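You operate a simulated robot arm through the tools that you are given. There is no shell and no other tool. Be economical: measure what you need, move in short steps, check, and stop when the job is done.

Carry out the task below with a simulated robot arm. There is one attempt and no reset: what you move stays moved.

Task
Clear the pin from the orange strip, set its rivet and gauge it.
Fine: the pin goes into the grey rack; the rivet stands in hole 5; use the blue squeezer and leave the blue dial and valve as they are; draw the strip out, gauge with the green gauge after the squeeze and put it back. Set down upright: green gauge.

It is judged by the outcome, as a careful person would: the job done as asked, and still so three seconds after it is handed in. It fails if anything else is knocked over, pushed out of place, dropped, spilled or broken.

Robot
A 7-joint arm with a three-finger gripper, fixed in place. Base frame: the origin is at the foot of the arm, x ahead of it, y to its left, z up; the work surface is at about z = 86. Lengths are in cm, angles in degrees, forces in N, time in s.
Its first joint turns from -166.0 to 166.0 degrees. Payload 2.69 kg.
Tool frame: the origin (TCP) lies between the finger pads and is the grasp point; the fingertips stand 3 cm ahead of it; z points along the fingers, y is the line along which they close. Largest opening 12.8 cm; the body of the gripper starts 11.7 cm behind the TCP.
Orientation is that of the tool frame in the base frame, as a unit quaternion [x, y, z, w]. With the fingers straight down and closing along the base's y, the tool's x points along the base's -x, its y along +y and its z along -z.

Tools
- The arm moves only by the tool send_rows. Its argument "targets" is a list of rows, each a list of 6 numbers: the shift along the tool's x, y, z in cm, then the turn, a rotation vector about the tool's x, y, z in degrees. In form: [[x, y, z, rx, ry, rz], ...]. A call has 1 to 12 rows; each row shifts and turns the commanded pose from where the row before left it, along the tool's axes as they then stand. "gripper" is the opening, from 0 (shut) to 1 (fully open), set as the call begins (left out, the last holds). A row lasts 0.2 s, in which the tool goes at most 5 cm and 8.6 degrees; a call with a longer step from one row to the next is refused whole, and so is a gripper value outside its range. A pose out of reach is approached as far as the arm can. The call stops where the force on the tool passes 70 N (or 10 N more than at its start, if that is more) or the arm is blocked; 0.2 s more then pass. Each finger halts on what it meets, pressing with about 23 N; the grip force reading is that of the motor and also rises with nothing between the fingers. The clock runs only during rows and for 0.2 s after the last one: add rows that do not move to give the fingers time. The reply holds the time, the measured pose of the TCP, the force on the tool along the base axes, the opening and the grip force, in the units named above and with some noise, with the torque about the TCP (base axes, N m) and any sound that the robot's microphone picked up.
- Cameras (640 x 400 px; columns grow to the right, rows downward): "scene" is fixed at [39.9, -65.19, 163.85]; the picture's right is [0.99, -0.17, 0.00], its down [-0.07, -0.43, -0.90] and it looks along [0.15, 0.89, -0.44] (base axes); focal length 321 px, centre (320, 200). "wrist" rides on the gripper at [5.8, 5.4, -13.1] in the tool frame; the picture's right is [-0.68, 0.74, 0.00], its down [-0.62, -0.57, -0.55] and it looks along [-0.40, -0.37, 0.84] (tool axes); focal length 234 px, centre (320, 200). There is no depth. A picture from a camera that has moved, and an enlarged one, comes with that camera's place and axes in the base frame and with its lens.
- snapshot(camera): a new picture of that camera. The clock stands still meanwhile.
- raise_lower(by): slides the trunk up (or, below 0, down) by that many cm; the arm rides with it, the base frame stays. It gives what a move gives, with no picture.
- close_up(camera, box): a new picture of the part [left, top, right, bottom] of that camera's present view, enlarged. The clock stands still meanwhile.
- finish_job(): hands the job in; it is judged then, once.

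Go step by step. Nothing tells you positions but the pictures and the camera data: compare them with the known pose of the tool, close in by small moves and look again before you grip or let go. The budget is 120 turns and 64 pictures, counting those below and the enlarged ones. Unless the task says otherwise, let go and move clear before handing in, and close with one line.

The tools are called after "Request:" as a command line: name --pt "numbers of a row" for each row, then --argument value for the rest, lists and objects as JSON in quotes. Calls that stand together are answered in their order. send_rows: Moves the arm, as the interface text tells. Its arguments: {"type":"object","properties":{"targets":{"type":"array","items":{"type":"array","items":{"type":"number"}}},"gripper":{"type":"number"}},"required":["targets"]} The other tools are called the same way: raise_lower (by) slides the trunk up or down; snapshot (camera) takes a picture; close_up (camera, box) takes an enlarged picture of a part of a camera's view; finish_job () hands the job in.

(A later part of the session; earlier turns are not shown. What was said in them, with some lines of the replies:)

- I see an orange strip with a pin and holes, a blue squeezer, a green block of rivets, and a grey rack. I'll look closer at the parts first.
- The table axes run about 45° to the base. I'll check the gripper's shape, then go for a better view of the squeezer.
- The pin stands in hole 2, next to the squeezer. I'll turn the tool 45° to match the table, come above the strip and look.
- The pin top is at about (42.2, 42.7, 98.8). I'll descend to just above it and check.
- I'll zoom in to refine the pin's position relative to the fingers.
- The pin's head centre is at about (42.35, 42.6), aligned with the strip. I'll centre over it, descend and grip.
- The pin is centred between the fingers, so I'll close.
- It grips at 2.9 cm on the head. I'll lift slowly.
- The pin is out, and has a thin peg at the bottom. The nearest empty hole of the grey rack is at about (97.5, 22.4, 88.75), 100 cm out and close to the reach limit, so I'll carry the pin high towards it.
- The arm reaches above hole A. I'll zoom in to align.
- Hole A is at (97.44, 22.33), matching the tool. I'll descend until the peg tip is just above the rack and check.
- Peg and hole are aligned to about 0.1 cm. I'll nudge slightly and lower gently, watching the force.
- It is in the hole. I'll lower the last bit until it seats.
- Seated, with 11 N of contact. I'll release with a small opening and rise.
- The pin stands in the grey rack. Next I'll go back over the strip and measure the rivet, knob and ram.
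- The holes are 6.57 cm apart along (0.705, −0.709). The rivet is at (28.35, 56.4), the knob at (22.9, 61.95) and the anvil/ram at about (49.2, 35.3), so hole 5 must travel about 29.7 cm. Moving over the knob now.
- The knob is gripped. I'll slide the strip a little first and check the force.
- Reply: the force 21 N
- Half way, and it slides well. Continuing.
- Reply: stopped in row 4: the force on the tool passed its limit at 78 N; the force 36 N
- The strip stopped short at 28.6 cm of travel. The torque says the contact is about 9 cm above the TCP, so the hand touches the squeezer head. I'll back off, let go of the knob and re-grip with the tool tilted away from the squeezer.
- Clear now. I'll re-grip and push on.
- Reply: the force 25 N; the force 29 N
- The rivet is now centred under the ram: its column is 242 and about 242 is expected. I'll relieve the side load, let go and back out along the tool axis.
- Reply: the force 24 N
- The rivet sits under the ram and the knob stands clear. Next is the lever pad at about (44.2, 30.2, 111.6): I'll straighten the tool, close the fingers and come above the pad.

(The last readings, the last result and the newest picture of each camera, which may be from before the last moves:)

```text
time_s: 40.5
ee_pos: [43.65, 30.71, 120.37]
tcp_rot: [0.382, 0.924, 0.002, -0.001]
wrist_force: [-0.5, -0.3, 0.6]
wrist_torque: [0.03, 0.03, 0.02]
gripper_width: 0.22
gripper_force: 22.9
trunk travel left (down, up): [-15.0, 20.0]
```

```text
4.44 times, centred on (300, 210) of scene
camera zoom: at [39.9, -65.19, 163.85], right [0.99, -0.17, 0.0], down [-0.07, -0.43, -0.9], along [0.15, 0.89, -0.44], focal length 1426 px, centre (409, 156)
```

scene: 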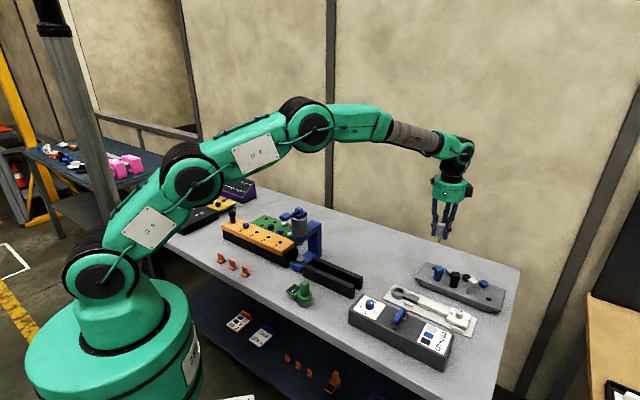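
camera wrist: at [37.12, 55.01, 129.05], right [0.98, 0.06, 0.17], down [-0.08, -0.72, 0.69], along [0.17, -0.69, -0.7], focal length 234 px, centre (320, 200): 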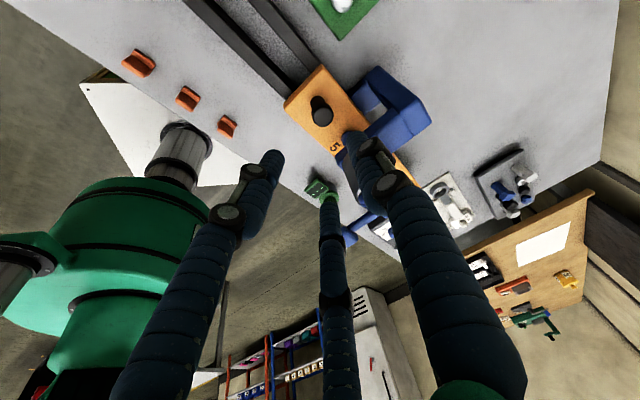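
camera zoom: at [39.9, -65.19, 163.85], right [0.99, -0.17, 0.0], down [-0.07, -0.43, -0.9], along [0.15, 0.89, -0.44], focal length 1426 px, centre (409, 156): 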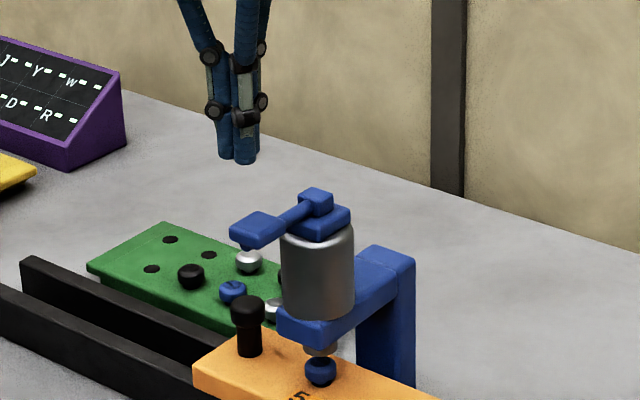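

Request:
send_rows --pt "-0.7 0 2 0 0 0" --pt "0 0 2 0 0 0" --pt "0 0 1 0 0 0" --pt "0 0 0.6 0 0 0" --pt "0 0 0.6 0 0 0" --pt "0 0 0 0 0 0"

Request:
close_up --camera "scene" --box '[260, 165, 340, 255]'

```text
time_s: 41.9
ee_pos: [44.13, 30.24, 114.33]
tcp_rot: [0.381, 0.924, 0.001, -0.001]
wrist_force: [0.2, -1.0, 5.0]
wrist_torque: [0.04, -0.06, -0.02]
gripper_width: 0.22
gripper_force: 23.1
trunk travel left (down, up): [-15.0, 20.0]
```

```text
4.44 times, centred on (300, 210) of scene
camera zoom: at [39.9, -65.19, 163.85], right [0.99, -0.17, 0.0], down [-0.07, -0.43, -0.9], along [0.15, 0.89, -0.44], focal length 1426 px, centre (409, 156)
```

zoom: 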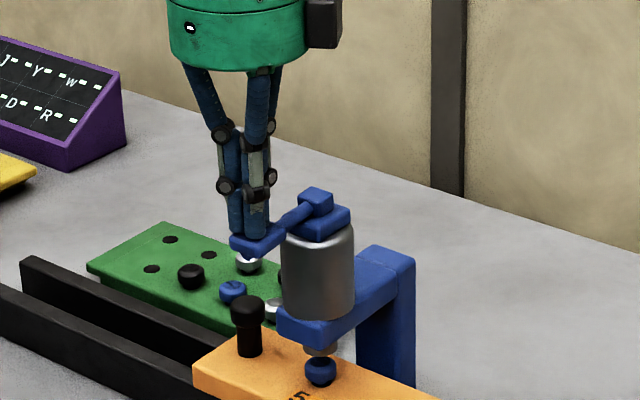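

Contact with the pad at 5 N. I'll press down in small steps and listen.

Request:
send_rows --pt "0 0 0.4 0 0 0" --pt "0 0 0.4 0 0 0" --pt "0 0 0.4 0 0 0" --pt "0 0 0.4 0 0 0" --pt "0 0 0 0 0 0"

```text
time_s: 43.1
ee_pos: [44.14, 30.13, 113.0]
tcp_rot: [0.382, 0.924, 0.002, 0.0]
wrist_force: [1.8, -4.7, 16.6]
wrist_torque: [0.03, -0.23, -0.04]
gripper_width: 0.2
gripper_force: 23.1
trunk travel left (down, up): [-15.0, 20.0]
```

Request:
send_rows --pt "0 0 0.4 0 0 0" --pt "0 0 0.4 0 0 0" --pt "0 0 0.4 0 0 0" --pt "0 0 0 0 0 0" --pt "0 0 0 0 0 0"

Request:
close_up --camera "scene" --box '[260, 165, 340, 255]'

```text
time_s: 43.8
ee_pos: [44.09, 30.16, 112.76]
tcp_rot: [0.382, 0.924, 0.005, 0.002]
wrist_force: [-18.5, -15.3, 38.2]
wrist_torque: [0.01, 0.02, 0.11]
gripper_width: 0.19
gripper_force: 23.3
trunk travel left (down, up): [-15.0, 20.0]
stopped in row 3: the force on the tool passed its limit at 76 N (the readings are from after the stop); the commanded pose is now the measured one
```

```text
4.44 times, centred on (300, 210) of scene
camera zoom: at [39.9, -65.19, 163.85], right [0.99, -0.17, 0.0], down [-0.07, -0.43, -0.9], along [0.15, 0.89, -0.44], focal length 1426 px, centre (409, 156)
```

zoom: 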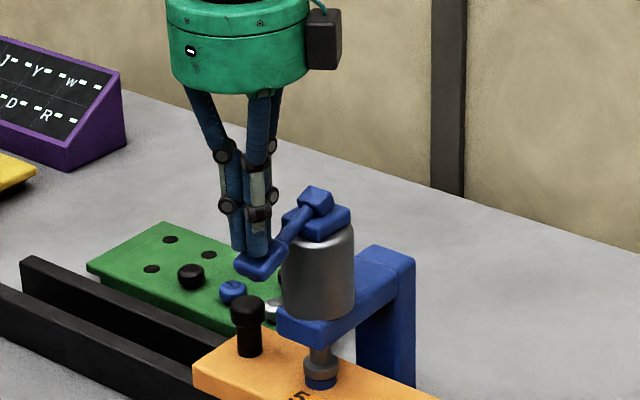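

The ram came down on the rivet and the lever is at its stop. I'll hold it there for a moment.

Request:
send_rows --pt "0 0 0.2 0 0 0" --pt "0 0 0 0 0 0" --pt "0 0 0 0 0 0" --pt "0 0 0 0 0 0" --pt "0 0 0 0 0 0" --pt "0 0 0 0 0 0" --pt "0 0 0 0 0 0" --pt "0 0 0 0 0 0"

Request:
close_up --camera "scene" --box '[270, 205, 340, 260]'

```text
time_s: 44.3
ee_pos: [44.21, 30.23, 112.95]
tcp_rot: [0.381, 0.925, 0.007, 0.003]
wrist_force: [-19.4, -17.0, 37.7]
wrist_torque: [-0.02, 0.0, 0.1]
gripper_width: 0.2
gripper_force: 23.6
trunk travel left (down, up): [-15.0, 20.0]
stopped in row 2: the force on the tool passed its limit at 71 N (the readings are from after the stop); the commanded pose is now the measured one
```

```text
7.27 times, centred on (305, 232) of scene
camera zoom: at [39.9, -65.19, 163.85], right [0.99, -0.17, 0.0], down [-0.07, -0.43, -0.9], along [0.15, 0.89, -0.44], focal length 2333 px, centre (429, -36)
```

zoom: 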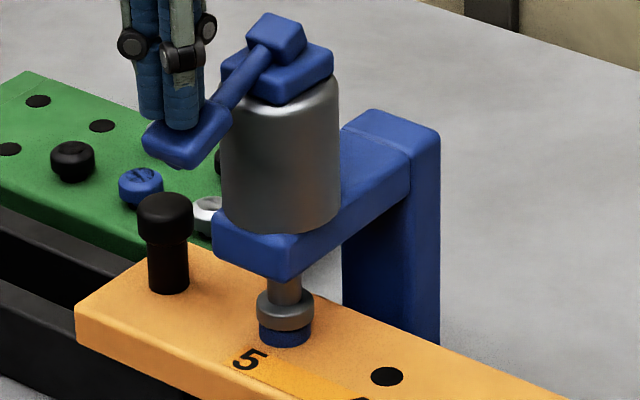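

Request:
send_rows --pt "0 0 0 0 0 0" --pt "0 0 0 0 0 0" --pt "0 0 0 0 0 0" --pt "0 0 0 0 0 0" --pt "0 0 0 0 0 0" --pt "0 0 0 0 0 0" --pt "0 0 0 0 0 0"

Request:
send_rows --pt "0 0 -0.5 0 0 0" --pt "0 0 -1 0 0 0" --pt "0 0 -2 0 0 0" --pt "0 0 -3 0 0 0" --pt "0 0 -3 0 0 0" --pt "0 0 0 0 0 0" --pt "0 0 0 0 0 0"

Request:
close_up --camera "scene" --box '[270, 205, 340, 260]'

```text
time_s: 45.9
ee_pos: [44.21, 30.28, 112.72]
tcp_rot: [0.382, 0.924, 0.007, 0.003]
wrist_force: [-19.8, -21.2, 59.9]
wrist_torque: [0.17, -0.2, -0.02]
gripper_width: 0.2
gripper_force: 23.3
trunk travel left (down, up): [-15.0, 20.0]
```

```text
time_s: 47.5
ee_pos: [44.41, 30.32, 121.98]
tcp_rot: [0.382, 0.924, 0.005, 0.002]
wrist_force: [0.4, -0.3, -0.4]
wrist_torque: [0.01, 0.02, -0.02]
gripper_width: 0.22
gripper_force: 22.8
trunk travel left (down, up): [-15.0, 20.0]
```

```text
7.27 times, centred on (305, 232) of scene
camera zoom: at [39.9, -65.19, 163.85], right [0.99, -0.17, 0.0], down [-0.07, -0.43, -0.9], along [0.15, 0.89, -0.44], focal length 2333 px, centre (429, -36)
```

zoom: 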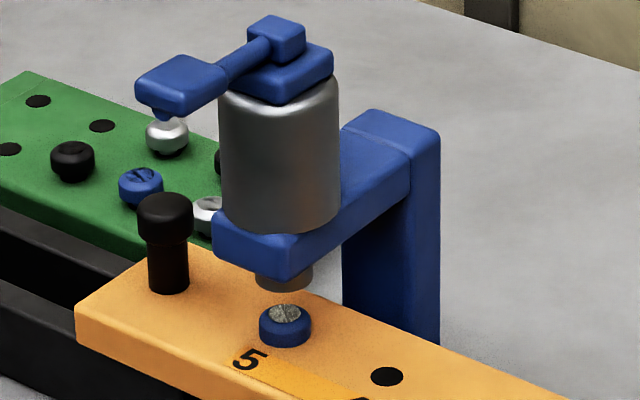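

The rivet is set and the lever and ram have returned. I'll go back to the knob with the same tilted approach to draw the strip out.

Request:
send_rows --pt "3.4 1.75 0 0 0 0" --pt "3.4 1.75 0 0 0 0" --pt "3.4 1.75 0 0 0 0" --pt "3.3 1.72 0 0 0 0" --pt "0 0 2.1 0 0 0" --pt "0 0 2.1 0 0 0" --pt "0 0 0 0 -5 0" --pt "0 0 0 0 -5 0" --pt "0 0 0 0 -5 0" --pt "0 0 0 0 0 0" --gripper 0.5

```text
time_s: 49.7
ee_pos: [39.76, 44.93, 117.96]
tcp_rot: [0.38, 0.916, -0.045, 0.123]
wrist_force: [-0.9, 0.6, 0.1]
wrist_torque: [-0.01, 0.0, 0.03]
gripper_width: 6.41
gripper_force: 0.0
trunk travel left (down, up): [-15.0, 20.0]
```

Request:
send_rows --pt "0 0 4 0 0 0" --pt "0 0 4 0 0 0" --pt "0 0 4 0 0 0" --pt "0 0 3 0 0 0" --pt "0 0 2 0 0 0" --pt "0 0 2 0 0 0" --pt "0 0 1.9 0 0 0" --pt "0 0 0 0 0 0" --gripper 0.45

Request:
close_up --camera "wrist" --box '[240, 120, 400, 260]'

```text
time_s: 51.5
ee_pos: [43.71, 41.2, 97.81]
tcp_rot: [0.38, 0.916, -0.044, 0.122]
wrist_force: [0.4, 0.3, -0.6]
wrist_torque: [-0.01, 0.02, 0.01]
gripper_width: 5.76
gripper_force: 0.0
trunk travel left (down, up): [-15.0, 20.0]
```

```text
2.86 times, centred on (320, 190) of wrist
camera zoom: at [41.01, 51.33, 108.93], right [0.98, 0.06, 0.18], down [-0.08, -0.73, 0.68], along [0.17, -0.69, -0.71], focal length 669 px, centre (320, 229)
```

zoom: 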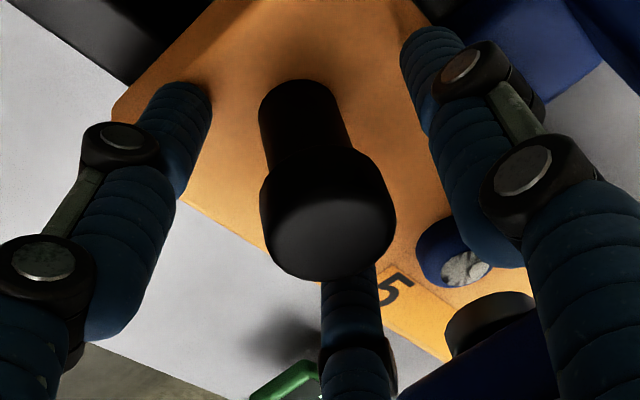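

Well placed. I'll grip and draw the strip back.

Request:
send_rows --pt "0 0 0 0 0 0" --pt "0 0 0 0 0 0" --pt "0 0 0 0 0 0" --gripper 0.0

Request:
send_rows --pt "0.483 0 -0.13 0 0 0" --pt "0.966 0 -0.259 0 0 0" --pt "1.45 0 -0.388 0 0 0" --pt "1.93 0 -0.518 0 0 0" --pt "0 0 0 0 0 0"

```text
time_s: 52.3
ee_pos: [43.48, 41.03, 97.63]
tcp_rot: [0.379, 0.916, -0.045, 0.123]
wrist_force: [-7.7, -8.3, 0.8]
wrist_torque: [0.46, 0.88, -0.19]
gripper_width: 3.07
gripper_force: 45.3
trunk travel left (down, up): [-15.0, 20.0]
```

```text
time_s: 53.5
ee_pos: [40.01, 44.66, 97.67]
tcp_rot: [0.379, 0.916, -0.044, 0.123]
wrist_force: [-11.7, -9.2, -6.9]
wrist_torque: [0.36, 0.93, -0.19]
gripper_width: 3.09
gripper_force: 45.3
trunk travel left (down, up): [-15.0, 20.0]
```

Request:
send_rows --pt "1.45 -0.1 -0.388 0 0 0" --pt "1.93 0 -0.518 0 0 0" --pt "1.93 0 -0.518 0 0 0" --pt "1.93 0 -0.518 0 0 0" --pt "1.93 0 -0.518 0 0 0" --pt "0.966 0 -0.259 0 0 0" --pt "0 0 0 0 0 0"

Request:
close_up --camera "scene" --box '[180, 170, 340, 300]'

```text
time_s: 55.1
ee_pos: [32.6, 52.09, 97.8]
tcp_rot: [0.379, 0.916, -0.044, 0.122]
wrist_force: [-17.0, -14.0, -9.9]
wrist_torque: [0.12, 1.24, -0.06]
gripper_width: 3.06
gripper_force: 45.0
trunk travel left (down, up): [-15.0, 20.0]
```

```text
3.08 times, centred on (260, 235) of scene
camera zoom: at [39.9, -65.19, 163.85], right [0.99, -0.17, 0.0], down [-0.07, -0.43, -0.9], along [0.15, 0.89, -0.44], focal length 987 px, centre (505, 92)
```

zoom: 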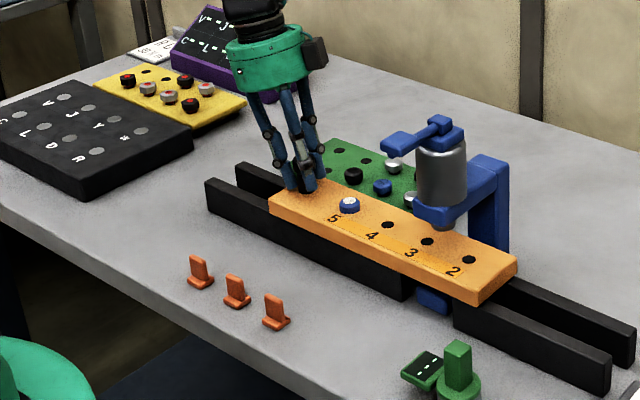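

Request:
send_rows --pt "1.45 -0.2 -0.3 0 0 0" --pt "1.93 0 -0.518 0 0 0" --pt "1.93 0 -0.518 0 0 0" --pt "1.93 0 -0.518 0 0 0" --pt "1.93 0 -0.5 0 0 0" --pt "1.93 0 -0.5 0 0 0" --pt "1.45 0 -0.38 0 0 0" --pt "0.48 0 -0.13 0 0 0" --pt "0 0 0 0 0 0"

```text
time_s: 57.1
ee_pos: [23.0, 61.71, 97.72]
tcp_rot: [0.379, 0.916, -0.043, 0.122]
wrist_force: [7.0, 14.8, 1.1]
wrist_torque: [0.18, 0.77, 0.06]
gripper_width: 3.06
gripper_force: 44.5
trunk travel left (down, up): [-15.0, 20.0]
```

The strip is back at its start. I'll release and retreat, then look at the gauge.

Request:
send_rows --pt "0 0.12 0 0 0 0" --pt "0 0 0 0 0 0"

Request:
send_rows --pt "0 0 0 0 0 0" --pt "0 0 0 0 0 0" --pt "0 0 -2 0 0 0" --pt "0 0 -4 0 0 0" --pt "0 0 -4 0 0 0" --pt "0 0 -4 0 5 0" --pt "0 0 -4 0 5 0" --pt "0 0 -4 0 5 0" --pt "0 0 0 0 0 0" --gripper 0.45

Request:
close_up --camera "scene" --box '[190, 200, 330, 310]'

Request:
close_up --camera "scene" --box '[275, 270, 335, 315]'

```text
time_s: 57.7
ee_pos: [23.08, 61.52, 97.78]
tcp_rot: [0.379, 0.916, -0.043, 0.123]
wrist_force: [2.3, 12.0, 12.1]
wrist_torque: [0.67, 0.88, -0.13]
gripper_width: 3.07
gripper_force: 45.0
trunk travel left (down, up): [-15.0, 20.0]
```

```text
time_s: 59.7
ee_pos: [19.54, 64.49, 118.17]
tcp_rot: [0.382, 0.924, -0.001, 0.003]
wrist_force: [-0.3, -0.3, 0.9]
wrist_torque: [0.05, -0.06, -0.02]
gripper_width: 5.74
gripper_force: 0.0
trunk travel left (down, up): [-15.0, 20.0]
```

```text
3.64 times, centred on (260, 255) of scene
camera zoom: at [39.9, -65.19, 163.85], right [0.99, -0.17, 0.0], down [-0.07, -0.43, -0.9], along [0.15, 0.89, -0.44], focal length 1166 px, centre (538, 0)
```

zoom: 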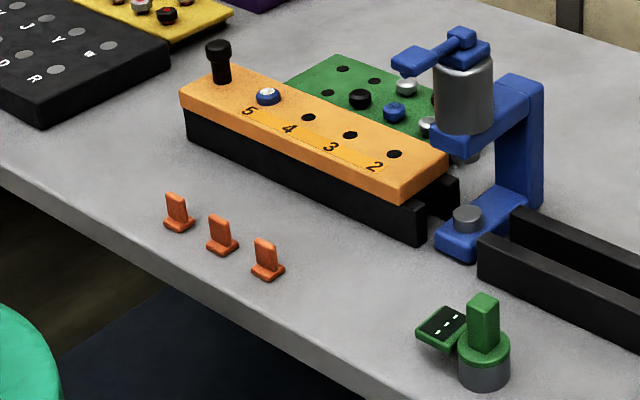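

```text
8.89 times, centred on (305, 292) of scene
camera zoom: at [39.9, -65.19, 163.85], right [0.99, -0.17, 0.0], down [-0.07, -0.43, -0.9], along [0.15, 0.89, -0.44], focal length 2851 px, centre (453, -622)
```

zoom: 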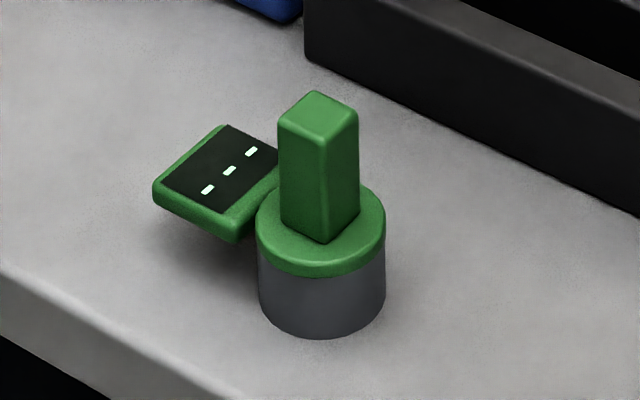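

The gauge stands at about (48.6, 15.6); its square handle runs from z ≈ 90 to 95 and its display faces −s. I'll go there over the top.

Request:
send_rows --pt "0 0 -4 0 0 0" --pt "-4.6 -1.17 0 0 0 0" --pt "-4.6 -1.17 0 0 0 0" --pt "-4.6 -1.17 0 0 0 0" --pt "-4.6 -1.17 0 0 0 0" --pt "-4.6 -1.17 0 0 0 0" --pt "-4.6 -1.17 0 0 0 0" --pt "-4.6 -1.17 0 0 0 0" --pt "-4.6 -1.17 0 0 0 0" --pt "-4.6 -1.17 0 0 0 0" --pt "-4.6 -1.17 0 0 0 0" --gripper 0.5

Request:
send_rows --pt "-4.6 -1.17 0 0 0 0" --pt "-4.5 -1.17 0 0 0 0" --pt "0 0 4 0 0 0" --pt "0 0 4 0 0 0" --pt "0 0 4 0 0 0" --pt "0 0 4 0 0 0" --pt "0 0 0 0 0 0"

Request:
close_up --camera "wrist" --box '[200, 60, 440, 240]'

```text
time_s: 62.1
ee_pos: [43.67, 23.84, 122.81]
tcp_rot: [0.381, 0.924, 0.007, 0.003]
wrist_force: [0.2, 0.2, 0.1]
wrist_torque: [0.0, -0.02, -0.02]
gripper_width: 6.4
gripper_force: 0.0
trunk travel left (down, up): [-15.0, 20.0]
```

```text
time_s: 63.7
ee_pos: [48.95, 16.13, 107.14]
tcp_rot: [0.382, 0.924, 0.005, 0.002]
wrist_force: [0.3, 0.8, -0.7]
wrist_torque: [-0.01, 0.05, 0.05]
gripper_width: 6.39
gripper_force: 0.0
trunk travel left (down, up): [-15.0, 20.0]
```

```text
2.22 times, centred on (320, 150) of wrist
camera zoom: at [48.46, 23.97, 120.35], right [1.0, 0.04, 0.01], down [0.03, -0.84, 0.54], along [0.03, -0.54, -0.84], focal length 520 px, centre (320, 311)
```

zoom: 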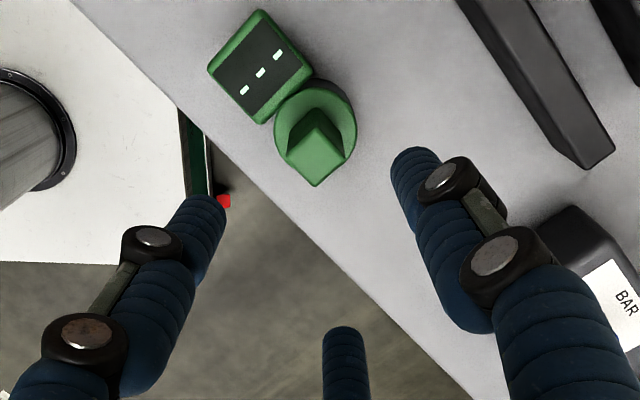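

Request:
send_rows --pt "0 0.2 4 0 0 0" --pt "0 0 3.2 0 0 0" --pt "0 0 0 0 0 0"

Request:
close_up --camera "wrist" --box '[240, 80, 400, 220]'

Request:
close_up --camera "scene" --box '[270, 230, 350, 315]'

```text
time_s: 64.5
ee_pos: [49.22, 16.06, 99.61]
tcp_rot: [0.382, 0.924, 0.006, 0.002]
wrist_force: [0.5, 0.3, -0.1]
wrist_torque: [-0.04, 0.05, -0.01]
gripper_width: 6.4
gripper_force: 0.0
trunk travel left (down, up): [-15.0, 20.0]
```

```text
2.86 times, centred on (320, 150) of wrist
camera zoom: at [48.74, 23.95, 112.87], right [1.0, 0.04, 0.01], down [0.03, -0.84, 0.54], along [0.03, -0.54, -0.84], focal length 669 px, centre (320, 343)
```

zoom: 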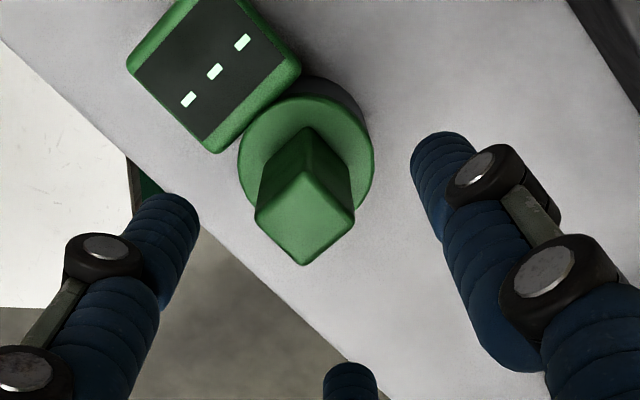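

```text
4.71 times, centred on (310, 272) of scene
camera zoom: at [39.9, -65.19, 163.85], right [0.99, -0.17, 0.0], down [-0.07, -0.43, -0.9], along [0.15, 0.89, -0.44], focal length 1510 px, centre (367, -141)
```

zoom: 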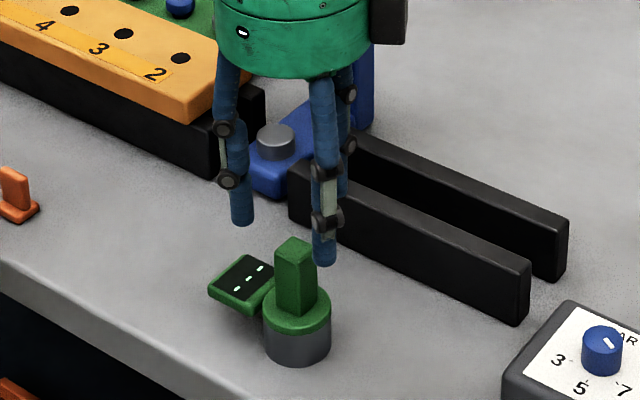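

The handle is at (48.77, 16.5) with its top at about 94.5. I'll correct, descend and grip.

Request:
send_rows --pt "0.64 0 1 0 0 0" --pt "0 0 2 0 0 0" --pt "0 0 1.5 0 0 0" --pt "0 0 1.4 0 0 0" --pt "0 0 0 0 0 0"

Request:
close_up --camera "wrist" --box '[240, 120, 400, 260]'

```text
time_s: 65.7
ee_pos: [48.69, 16.73, 93.99]
tcp_rot: [0.381, 0.924, 0.005, 0.002]
wrist_force: [0.5, -0.2, 0.6]
wrist_torque: [-0.01, 0.01, 0.02]
gripper_width: 6.42
gripper_force: 0.0
trunk travel left (down, up): [-15.0, 20.0]
```

```text
2.86 times, centred on (320, 190) of wrist
camera zoom: at [48.17, 24.53, 107.08], right [1.0, 0.04, 0.01], down [0.03, -0.84, 0.54], along [0.03, -0.54, -0.84], focal length 669 px, centre (320, 229)
```

zoom: 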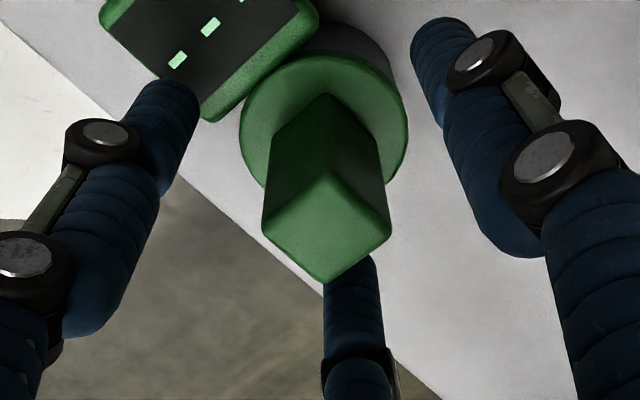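

Request:
send_rows --pt "0 0 0 0 0 0" --pt "0 0 0 0 0 0" --pt "0 0 0 0 0 0" --gripper 0.0

Request:
send_rows --pt "0 0 -0.5 0 0 0" --pt "0 0 -1 0 0 0" --pt "0 0 -2 0 0 0" --pt "0 0 -4 0 0 0" --pt "0 0 -4 0 0 0" --pt "0 0 -4 0 0 0" --pt "0 0 -4 0 0 0" --pt "0 0 0 0 0 0"

Request:
close_up --camera "scene" --box '[240, 160, 350, 310]'

```text
time_s: 66.5
ee_pos: [48.68, 16.63, 93.77]
tcp_rot: [0.381, 0.924, 0.005, 0.002]
wrist_force: [-0.1, -1.5, 1.1]
wrist_torque: [-0.03, -0.04, -0.01]
gripper_width: 2.8
gripper_force: 23.2
trunk travel left (down, up): [-15.0, 20.0]
```

```text
time_s: 68.3
ee_pos: [48.39, 16.54, 113.45]
tcp_rot: [0.382, 0.924, 0.006, 0.002]
wrist_force: [-0.5, -0.2, -5.1]
wrist_torque: [-0.03, -0.07, 0.01]
gripper_width: 2.85
gripper_force: 23.1
trunk travel left (down, up): [-15.0, 20.0]
```

```text
2.67 times, centred on (295, 235) of scene
camera zoom: at [39.9, -65.19, 163.85], right [0.99, -0.17, 0.0], down [-0.07, -0.43, -0.9], along [0.15, 0.89, -0.44], focal length 855 px, centre (387, 107)
```

zoom: 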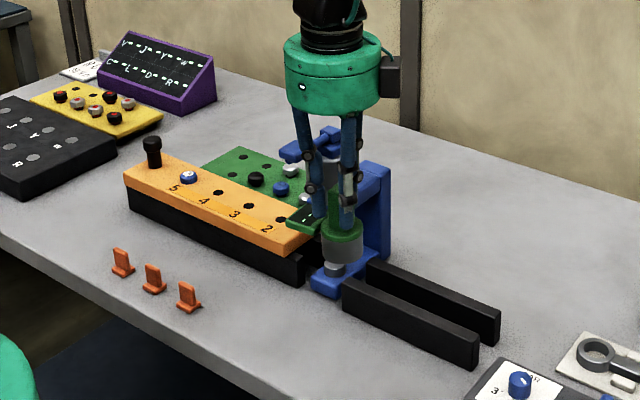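

The gauge is lifted. Because the display would meet the knob in its present heading, I'll raise it and turn it 90° so the display points to the front.

Request:
send_rows --pt "0 0 -4 0 0 -8" --pt "0 0 -4 0 0 -8" --pt "0 0 -3 0 0 -8" --pt "0 0 0 0 0 -8" --pt "0 0 0 0 0 -8" --pt "0 0 0 0 0 -8" --pt "0 0 0 0 0 -8" --pt "0 0 0 0 0 -8" --pt "0 0 0 0 0 -8" --pt "0 0 0 0 0 -8" --pt "0 0 0 0 0 -8" --pt "0 0 0 0 0 -2"

Request:
send_rows --pt "-1.27 3.85 0 0 0 0" --pt "-1.27 3.85 0 0 0 0" --pt "-1.27 3.85 0 0 0 0" --pt "-1.27 3.85 0 0 0 0" --pt "-1.27 3.85 0 0 0 0" --pt "-1.27 3.85 0 0 0 0" --pt "-1.27 3.85 0 0 0 0" --pt "-1.27 3.85 0 0 0 0" --pt "-1.27 3.85 0 0 0 0" --pt "-1.27 3.85 0 0 0 0" --pt "-1.3 3.8 0 0 0 0" --pt "0 0 0 0 0 0"

```text
time_s: 70.9
ee_pos: [48.42, 16.47, 124.33]
tcp_rot: [-0.385, 0.923, 0.002, 0.005]
wrist_force: [-0.2, -0.1, -4.5]
wrist_torque: [-0.01, -0.01, -0.02]
gripper_width: 2.91
gripper_force: 22.8
trunk travel left (down, up): [-15.0, 20.0]
```

```text
time_s: 73.5
ee_pos: [28.24, 56.2, 124.61]
tcp_rot: [-0.384, 0.923, 0.001, 0.005]
wrist_force: [-0.5, 1.0, -4.5]
wrist_torque: [-0.05, -0.11, 0.03]
gripper_width: 2.96
gripper_force: 22.9
trunk travel left (down, up): [-15.0, 20.0]
```

Request:
send_rows --pt "-0.05 0 4 0 0 0" --pt "0 0 4 0 0 0" --pt "0 0 4 0 0 0" --pt "0 0 4 0 0 0" --pt "0 0 3 0 0 0" --pt "0 0 0 0 0 0"

Request:
close_up --camera "scene" --box '[205, 180, 285, 260]'

Request:
close_up --camera "wrist" --box '[220, 60, 420, 220]'

```text
time_s: 74.9
ee_pos: [28.45, 56.18, 105.52]
tcp_rot: [-0.384, 0.923, 0.002, 0.005]
wrist_force: [0.6, -0.4, -4.5]
wrist_torque: [-0.02, 0.0, 0.0]
gripper_width: 2.96
gripper_force: 23.0
trunk travel left (down, up): [-15.0, 20.0]
```

```text
5.00 times, centred on (245, 220) of scene
camera zoom: at [39.9, -65.19, 163.85], right [0.99, -0.17, 0.0], down [-0.07, -0.43, -0.9], along [0.15, 0.89, -0.44], focal length 1604 px, centre (695, 100)
```

zoom: 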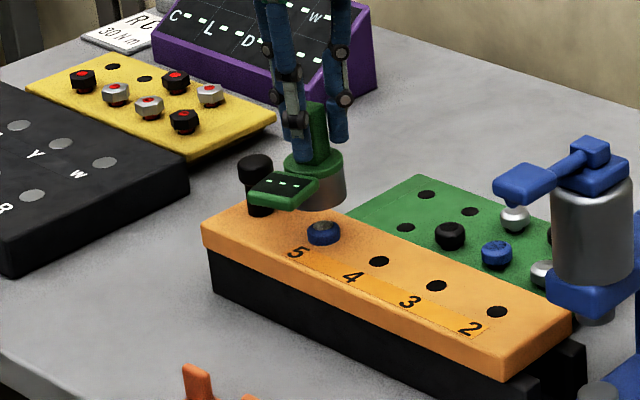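

```text
2.50 times, centred on (320, 140) of wrist
camera zoom: at [20.43, 55.83, 118.63], right [-0.04, 1.0, 0.01], down [0.83, 0.03, 0.56], along [0.56, 0.03, -0.83], focal length 585 px, centre (320, 350)
```

zoom: 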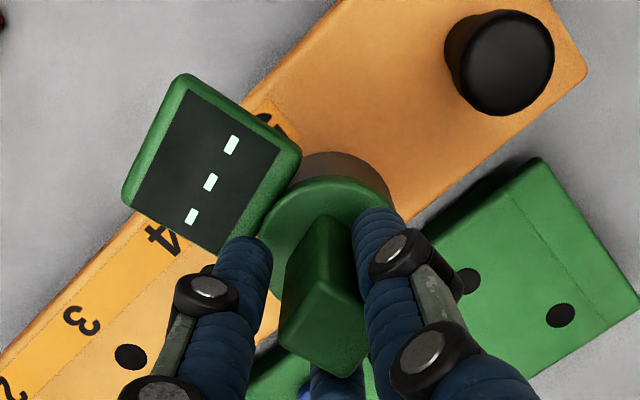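

Aligned over the rivet within 0.2 cm. Lowering gently.

Request:
send_rows --pt "0 0 1 0 0 0" --pt "0 0 1 0 0 0" --pt "0 0 0.7 0 0 0" --pt "0 0 0.5 0 0 0" --pt "0 0 0.4 0 0 0" --pt "0 0 0 0 0 0"

```text
time_s: 76.3
ee_pos: [28.56, 56.34, 101.73]
tcp_rot: [-0.383, 0.924, 0.002, 0.005]
wrist_force: [-0.3, -0.4, -5.3]
wrist_torque: [-0.02, -0.01, 0.01]
gripper_width: 2.86
gripper_force: 23.2
trunk travel left (down, up): [-15.0, 20.0]
```

Request:
send_rows --pt "0 0 0.2 0 0 0" --pt "0 0 0.2 0 0 0" --pt "0 0 0.2 0 0 0" --pt "0 0 0 0 0 0"

Request:
close_up --camera "scene" --box '[205, 180, 285, 260]'

```text
time_s: 77.3
ee_pos: [28.7, 56.35, 101.43]
tcp_rot: [-0.384, 0.923, 0.004, 0.007]
wrist_force: [4.4, -4.6, 22.5]
wrist_torque: [0.34, -0.29, -0.14]
gripper_width: 2.87
gripper_force: 22.5
trunk travel left (down, up): [-15.0, 20.0]
```

```text
5.00 times, centred on (245, 220) of scene
camera zoom: at [39.9, -65.19, 163.85], right [0.99, -0.17, 0.0], down [-0.07, -0.43, -0.9], along [0.15, 0.89, -0.44], focal length 1604 px, centre (695, 100)
```

zoom: 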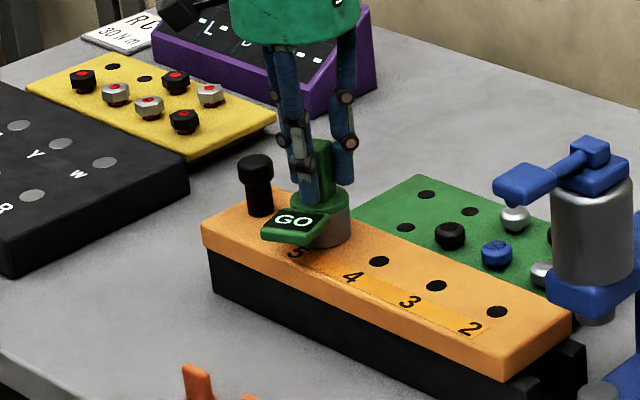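

The gauge shows GO. I'll lift it and carry it back to its place.

Request:
send_rows --pt "0 0 -1 0 0 0" --pt "0 0 -2 0 0 0" --pt "0 0 -4 0 0 0" --pt "0 0 -4 0 0 0" --pt "0 0 -4 0 0 0" --pt "0 0 -4 0 0 0" --pt "0 0 -4 0 0 0" --pt "0 0 0 0 0 0"

Request:
send_rows --pt "1.27 -3.85 0 0 0 0" --pt "1.27 -3.85 0 0 0 0" --pt "1.27 -3.85 0 0 0 0" --pt "1.27 -3.85 0 0 0 0" --pt "1.27 -3.85 0 0 0 0" --pt "1.27 -3.85 0 0 0 0" --pt "1.27 -3.85 0 0 0 0" --pt "1.27 -3.85 0 0 0 0" --pt "1.27 -3.85 0 0 0 0" --pt "1.27 -3.85 0 0 0 0" --pt "1.3 -3.8 0 0 0 0" --pt "0 0 0 0 0 0"

Request:
send_rows --pt "0 0 0 0 0 8" --pt "0 0 0 0 0 8" --pt "0 0 0 0 0 8" --pt "0 0 0 0 0 8" --pt "0 0 0 0 0 8" --pt "0 0 0 0 0 8" --pt "0 0 0 0 0 8" --pt "0 0 0 0 0 8" --pt "0 0 0 0 0 8" --pt "0 0 0 0 0 8" --pt "0 0 0 0 0 8" --pt "0 0 0 0 0 2"

```text
time_s: 79.1
ee_pos: [28.4, 56.1, 124.16]
tcp_rot: [-0.383, 0.924, 0.002, 0.005]
wrist_force: [0.2, -0.5, -4.3]
wrist_torque: [0.06, -0.03, -0.02]
gripper_width: 2.84
gripper_force: 23.3
trunk travel left (down, up): [-15.0, 20.0]
```

```text
time_s: 81.7
ee_pos: [48.39, 16.25, 124.19]
tcp_rot: [-0.383, 0.924, 0.002, 0.006]
wrist_force: [0.0, -1.0, -5.2]
wrist_torque: [0.04, -0.02, 0.02]
gripper_width: 2.82
gripper_force: 22.7
trunk travel left (down, up): [-15.0, 20.0]
```

```text
time_s: 84.3
ee_pos: [48.48, 16.46, 124.1]
tcp_rot: [0.381, 0.924, 0.006, 0.002]
wrist_force: [0.6, -0.4, -5.1]
wrist_torque: [-0.03, 0.0, 0.0]
gripper_width: 2.83
gripper_force: 23.0
trunk travel left (down, up): [-15.0, 20.0]
```

Request:
send_rows --pt "0 0.05 4 0 0 0" --pt "0 0 4 0 0 0" --pt "0 0 4 0 0 0" --pt "0 0 4 0 0 0" --pt "0 0 4 0 0 0" --pt "0 0 4 0 0 0" --pt "0 0 2.5 0 0 0" --pt "0 0 1.5 0 0 0" --pt "0 0 0.8 0 0 0" --pt "0 0 0 0 0 0"

Request:
close_up --camera "scene" --box '[275, 260, 335, 315]'

```text
time_s: 86.5
ee_pos: [48.67, 16.52, 95.31]
tcp_rot: [0.382, 0.924, 0.005, 0.002]
wrist_force: [0.3, 0.4, -6.3]
wrist_torque: [0.01, -0.03, 0.03]
gripper_width: 2.82
gripper_force: 23.1
trunk travel left (down, up): [-15.0, 20.0]
```

```text
7.27 times, centred on (305, 288) of scene
camera zoom: at [39.9, -65.19, 163.85], right [0.99, -0.17, 0.0], down [-0.07, -0.43, -0.9], along [0.15, 0.89, -0.44], focal length 2333 px, centre (429, -436)
```

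zoom: 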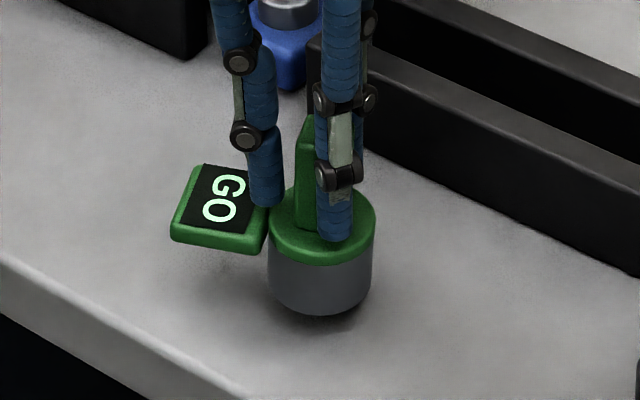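

The gauge has twisted roughly 20° in the grip. I'll turn it back by that much, then set it down.

Request:
send_rows --pt "0 0 0 0 0 7" --pt "0 0 0 0 0 7" --pt "0 0 0 0 0 5" --pt "0 0 0.5 0 0 0" --pt "0 0 0.4 0 0 0" --pt "0 0 0.2 0 0 0" --pt "0 0 0 0 0 0"

```text
time_s: 88.1
ee_pos: [48.77, 16.74, 94.21]
tcp_rot: [0.529, 0.849, 0.005, 0.002]
wrist_force: [-0.4, -0.1, -5.1]
wrist_torque: [-0.05, -0.03, -0.02]
gripper_width: 2.81
gripper_force: 23.2
trunk travel left (down, up): [-15.0, 20.0]
```

Request:
send_rows --pt "0 0 0.2 0 0 0" --pt "0 0 0.15 0 0 0" --pt "0 0 0 0 0 0"

Request:
close_up --camera "scene" --box '[275, 260, 335, 315]'

```text
time_s: 88.9
ee_pos: [48.78, 16.61, 93.82]
tcp_rot: [0.529, 0.848, 0.006, 0.002]
wrist_force: [0.3, 0.3, -5.0]
wrist_torque: [-0.03, 0.01, 0.02]
gripper_width: 2.83
gripper_force: 23.3
trunk travel left (down, up): [-15.0, 20.0]
```

```text
7.27 times, centred on (305, 288) of scene
camera zoom: at [39.9, -65.19, 163.85], right [0.99, -0.17, 0.0], down [-0.07, -0.43, -0.9], along [0.15, 0.89, -0.44], focal length 2333 px, centre (429, -436)
```

zoom: 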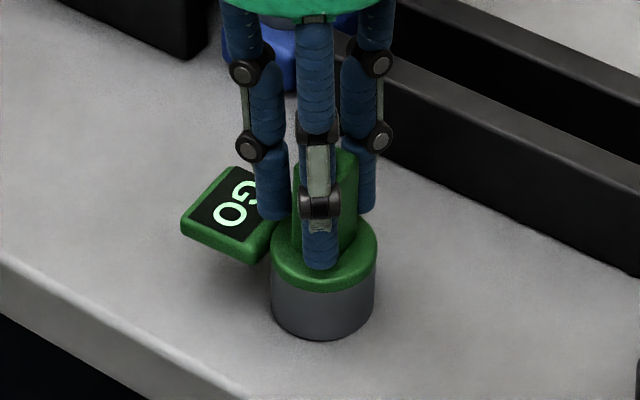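

Still about 0.5 cm up. Lowering to contact.

Request:
send_rows --pt "0 0 0.2 0 0 0" --pt "0 0 0.15 0 0 0" --pt "0 0 0.15 0 0 0" --pt "0 0 0 0 0 0"

```text
time_s: 89.9
ee_pos: [48.82, 16.7, 93.49]
tcp_rot: [0.529, 0.849, 0.007, 0.002]
wrist_force: [-3.7, 3.3, 26.8]
wrist_torque: [-0.4, -0.22, -0.03]
gripper_width: 2.84
gripper_force: 23.1
trunk travel left (down, up): [-15.0, 20.0]
```

Contact. I'll ease off slightly, open and rise.

Request:
send_rows --pt "0 0 -0.12 0 0 0" --pt "0 0 0 0 0 0"

Request:
send_rows --pt "0 0 0 0 0 0" --pt "0 0 0 0 0 0" --pt "0 0 0 0 0 0" --pt "0 0 -2 0 0 0" --pt "0 0 -3 0 0 0" --pt "0 0 -4 0 0 0" --pt "0 0 -4 0 0 0" --pt "0 0 -4 0 0 0" --pt "0 0 -4 0 0 0" --pt "0 0 -4 0 0 0" --pt "0 0 0 0 0 0" --gripper 0.5

Request:
snapshot --camera "scene"

Request:
close_up --camera "scene" --box '[190, 200, 350, 320]'

```text
time_s: 90.5
ee_pos: [48.65, 16.71, 93.39]
tcp_rot: [0.529, 0.849, 0.006, 0.002]
wrist_force: [5.3, 1.5, 6.4]
wrist_torque: [-0.13, -0.47, 0.11]
gripper_width: 2.83
gripper_force: 23.0
trunk travel left (down, up): [-15.0, 20.0]
```

```text
time_s: 92.9
ee_pos: [48.35, 16.2, 118.63]
tcp_rot: [0.529, 0.849, 0.007, 0.002]
wrist_force: [0.7, -0.1, 0.1]
wrist_torque: [-0.02, -0.03, 0.04]
gripper_width: 6.42
gripper_force: 0.0
trunk travel left (down, up): [-15.0, 20.0]
```

```text
6 pictures are left
```

scene: 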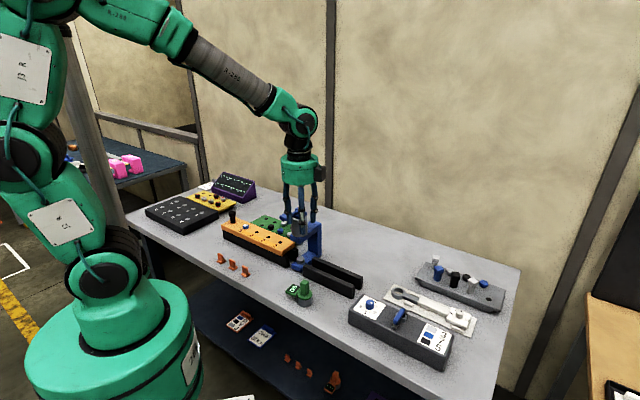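

```text
3.33 times, centred on (270, 260) of scene
camera zoom: at [39.9, -65.19, 163.85], right [0.99, -0.17, 0.0], down [-0.07, -0.43, -0.9], along [0.15, 0.89, -0.44], focal length 1069 px, centre (487, 0)
```

zoom: 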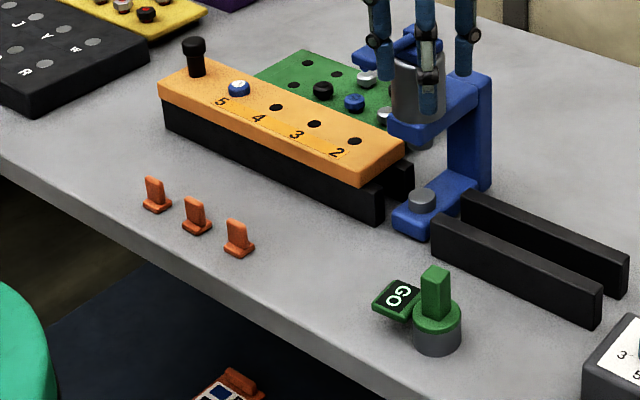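

Everything stands as asked: the pin is in the grey rack, the rivet is set and gauged GO, and the gauge is back upright. The hand is clear, so I'm handing in.

Request:
finish_job

```text
The job is handed in.
```

I moved the pin to the grey rack, squeezed the rivet in hole 5 and drew the strip out. The green gauge read GO and is back upright in its place. The blue dial and valve were not touched. While I pushed the strip in, the hand touched the squeezer head once (78 N), and nothing moved out of place.
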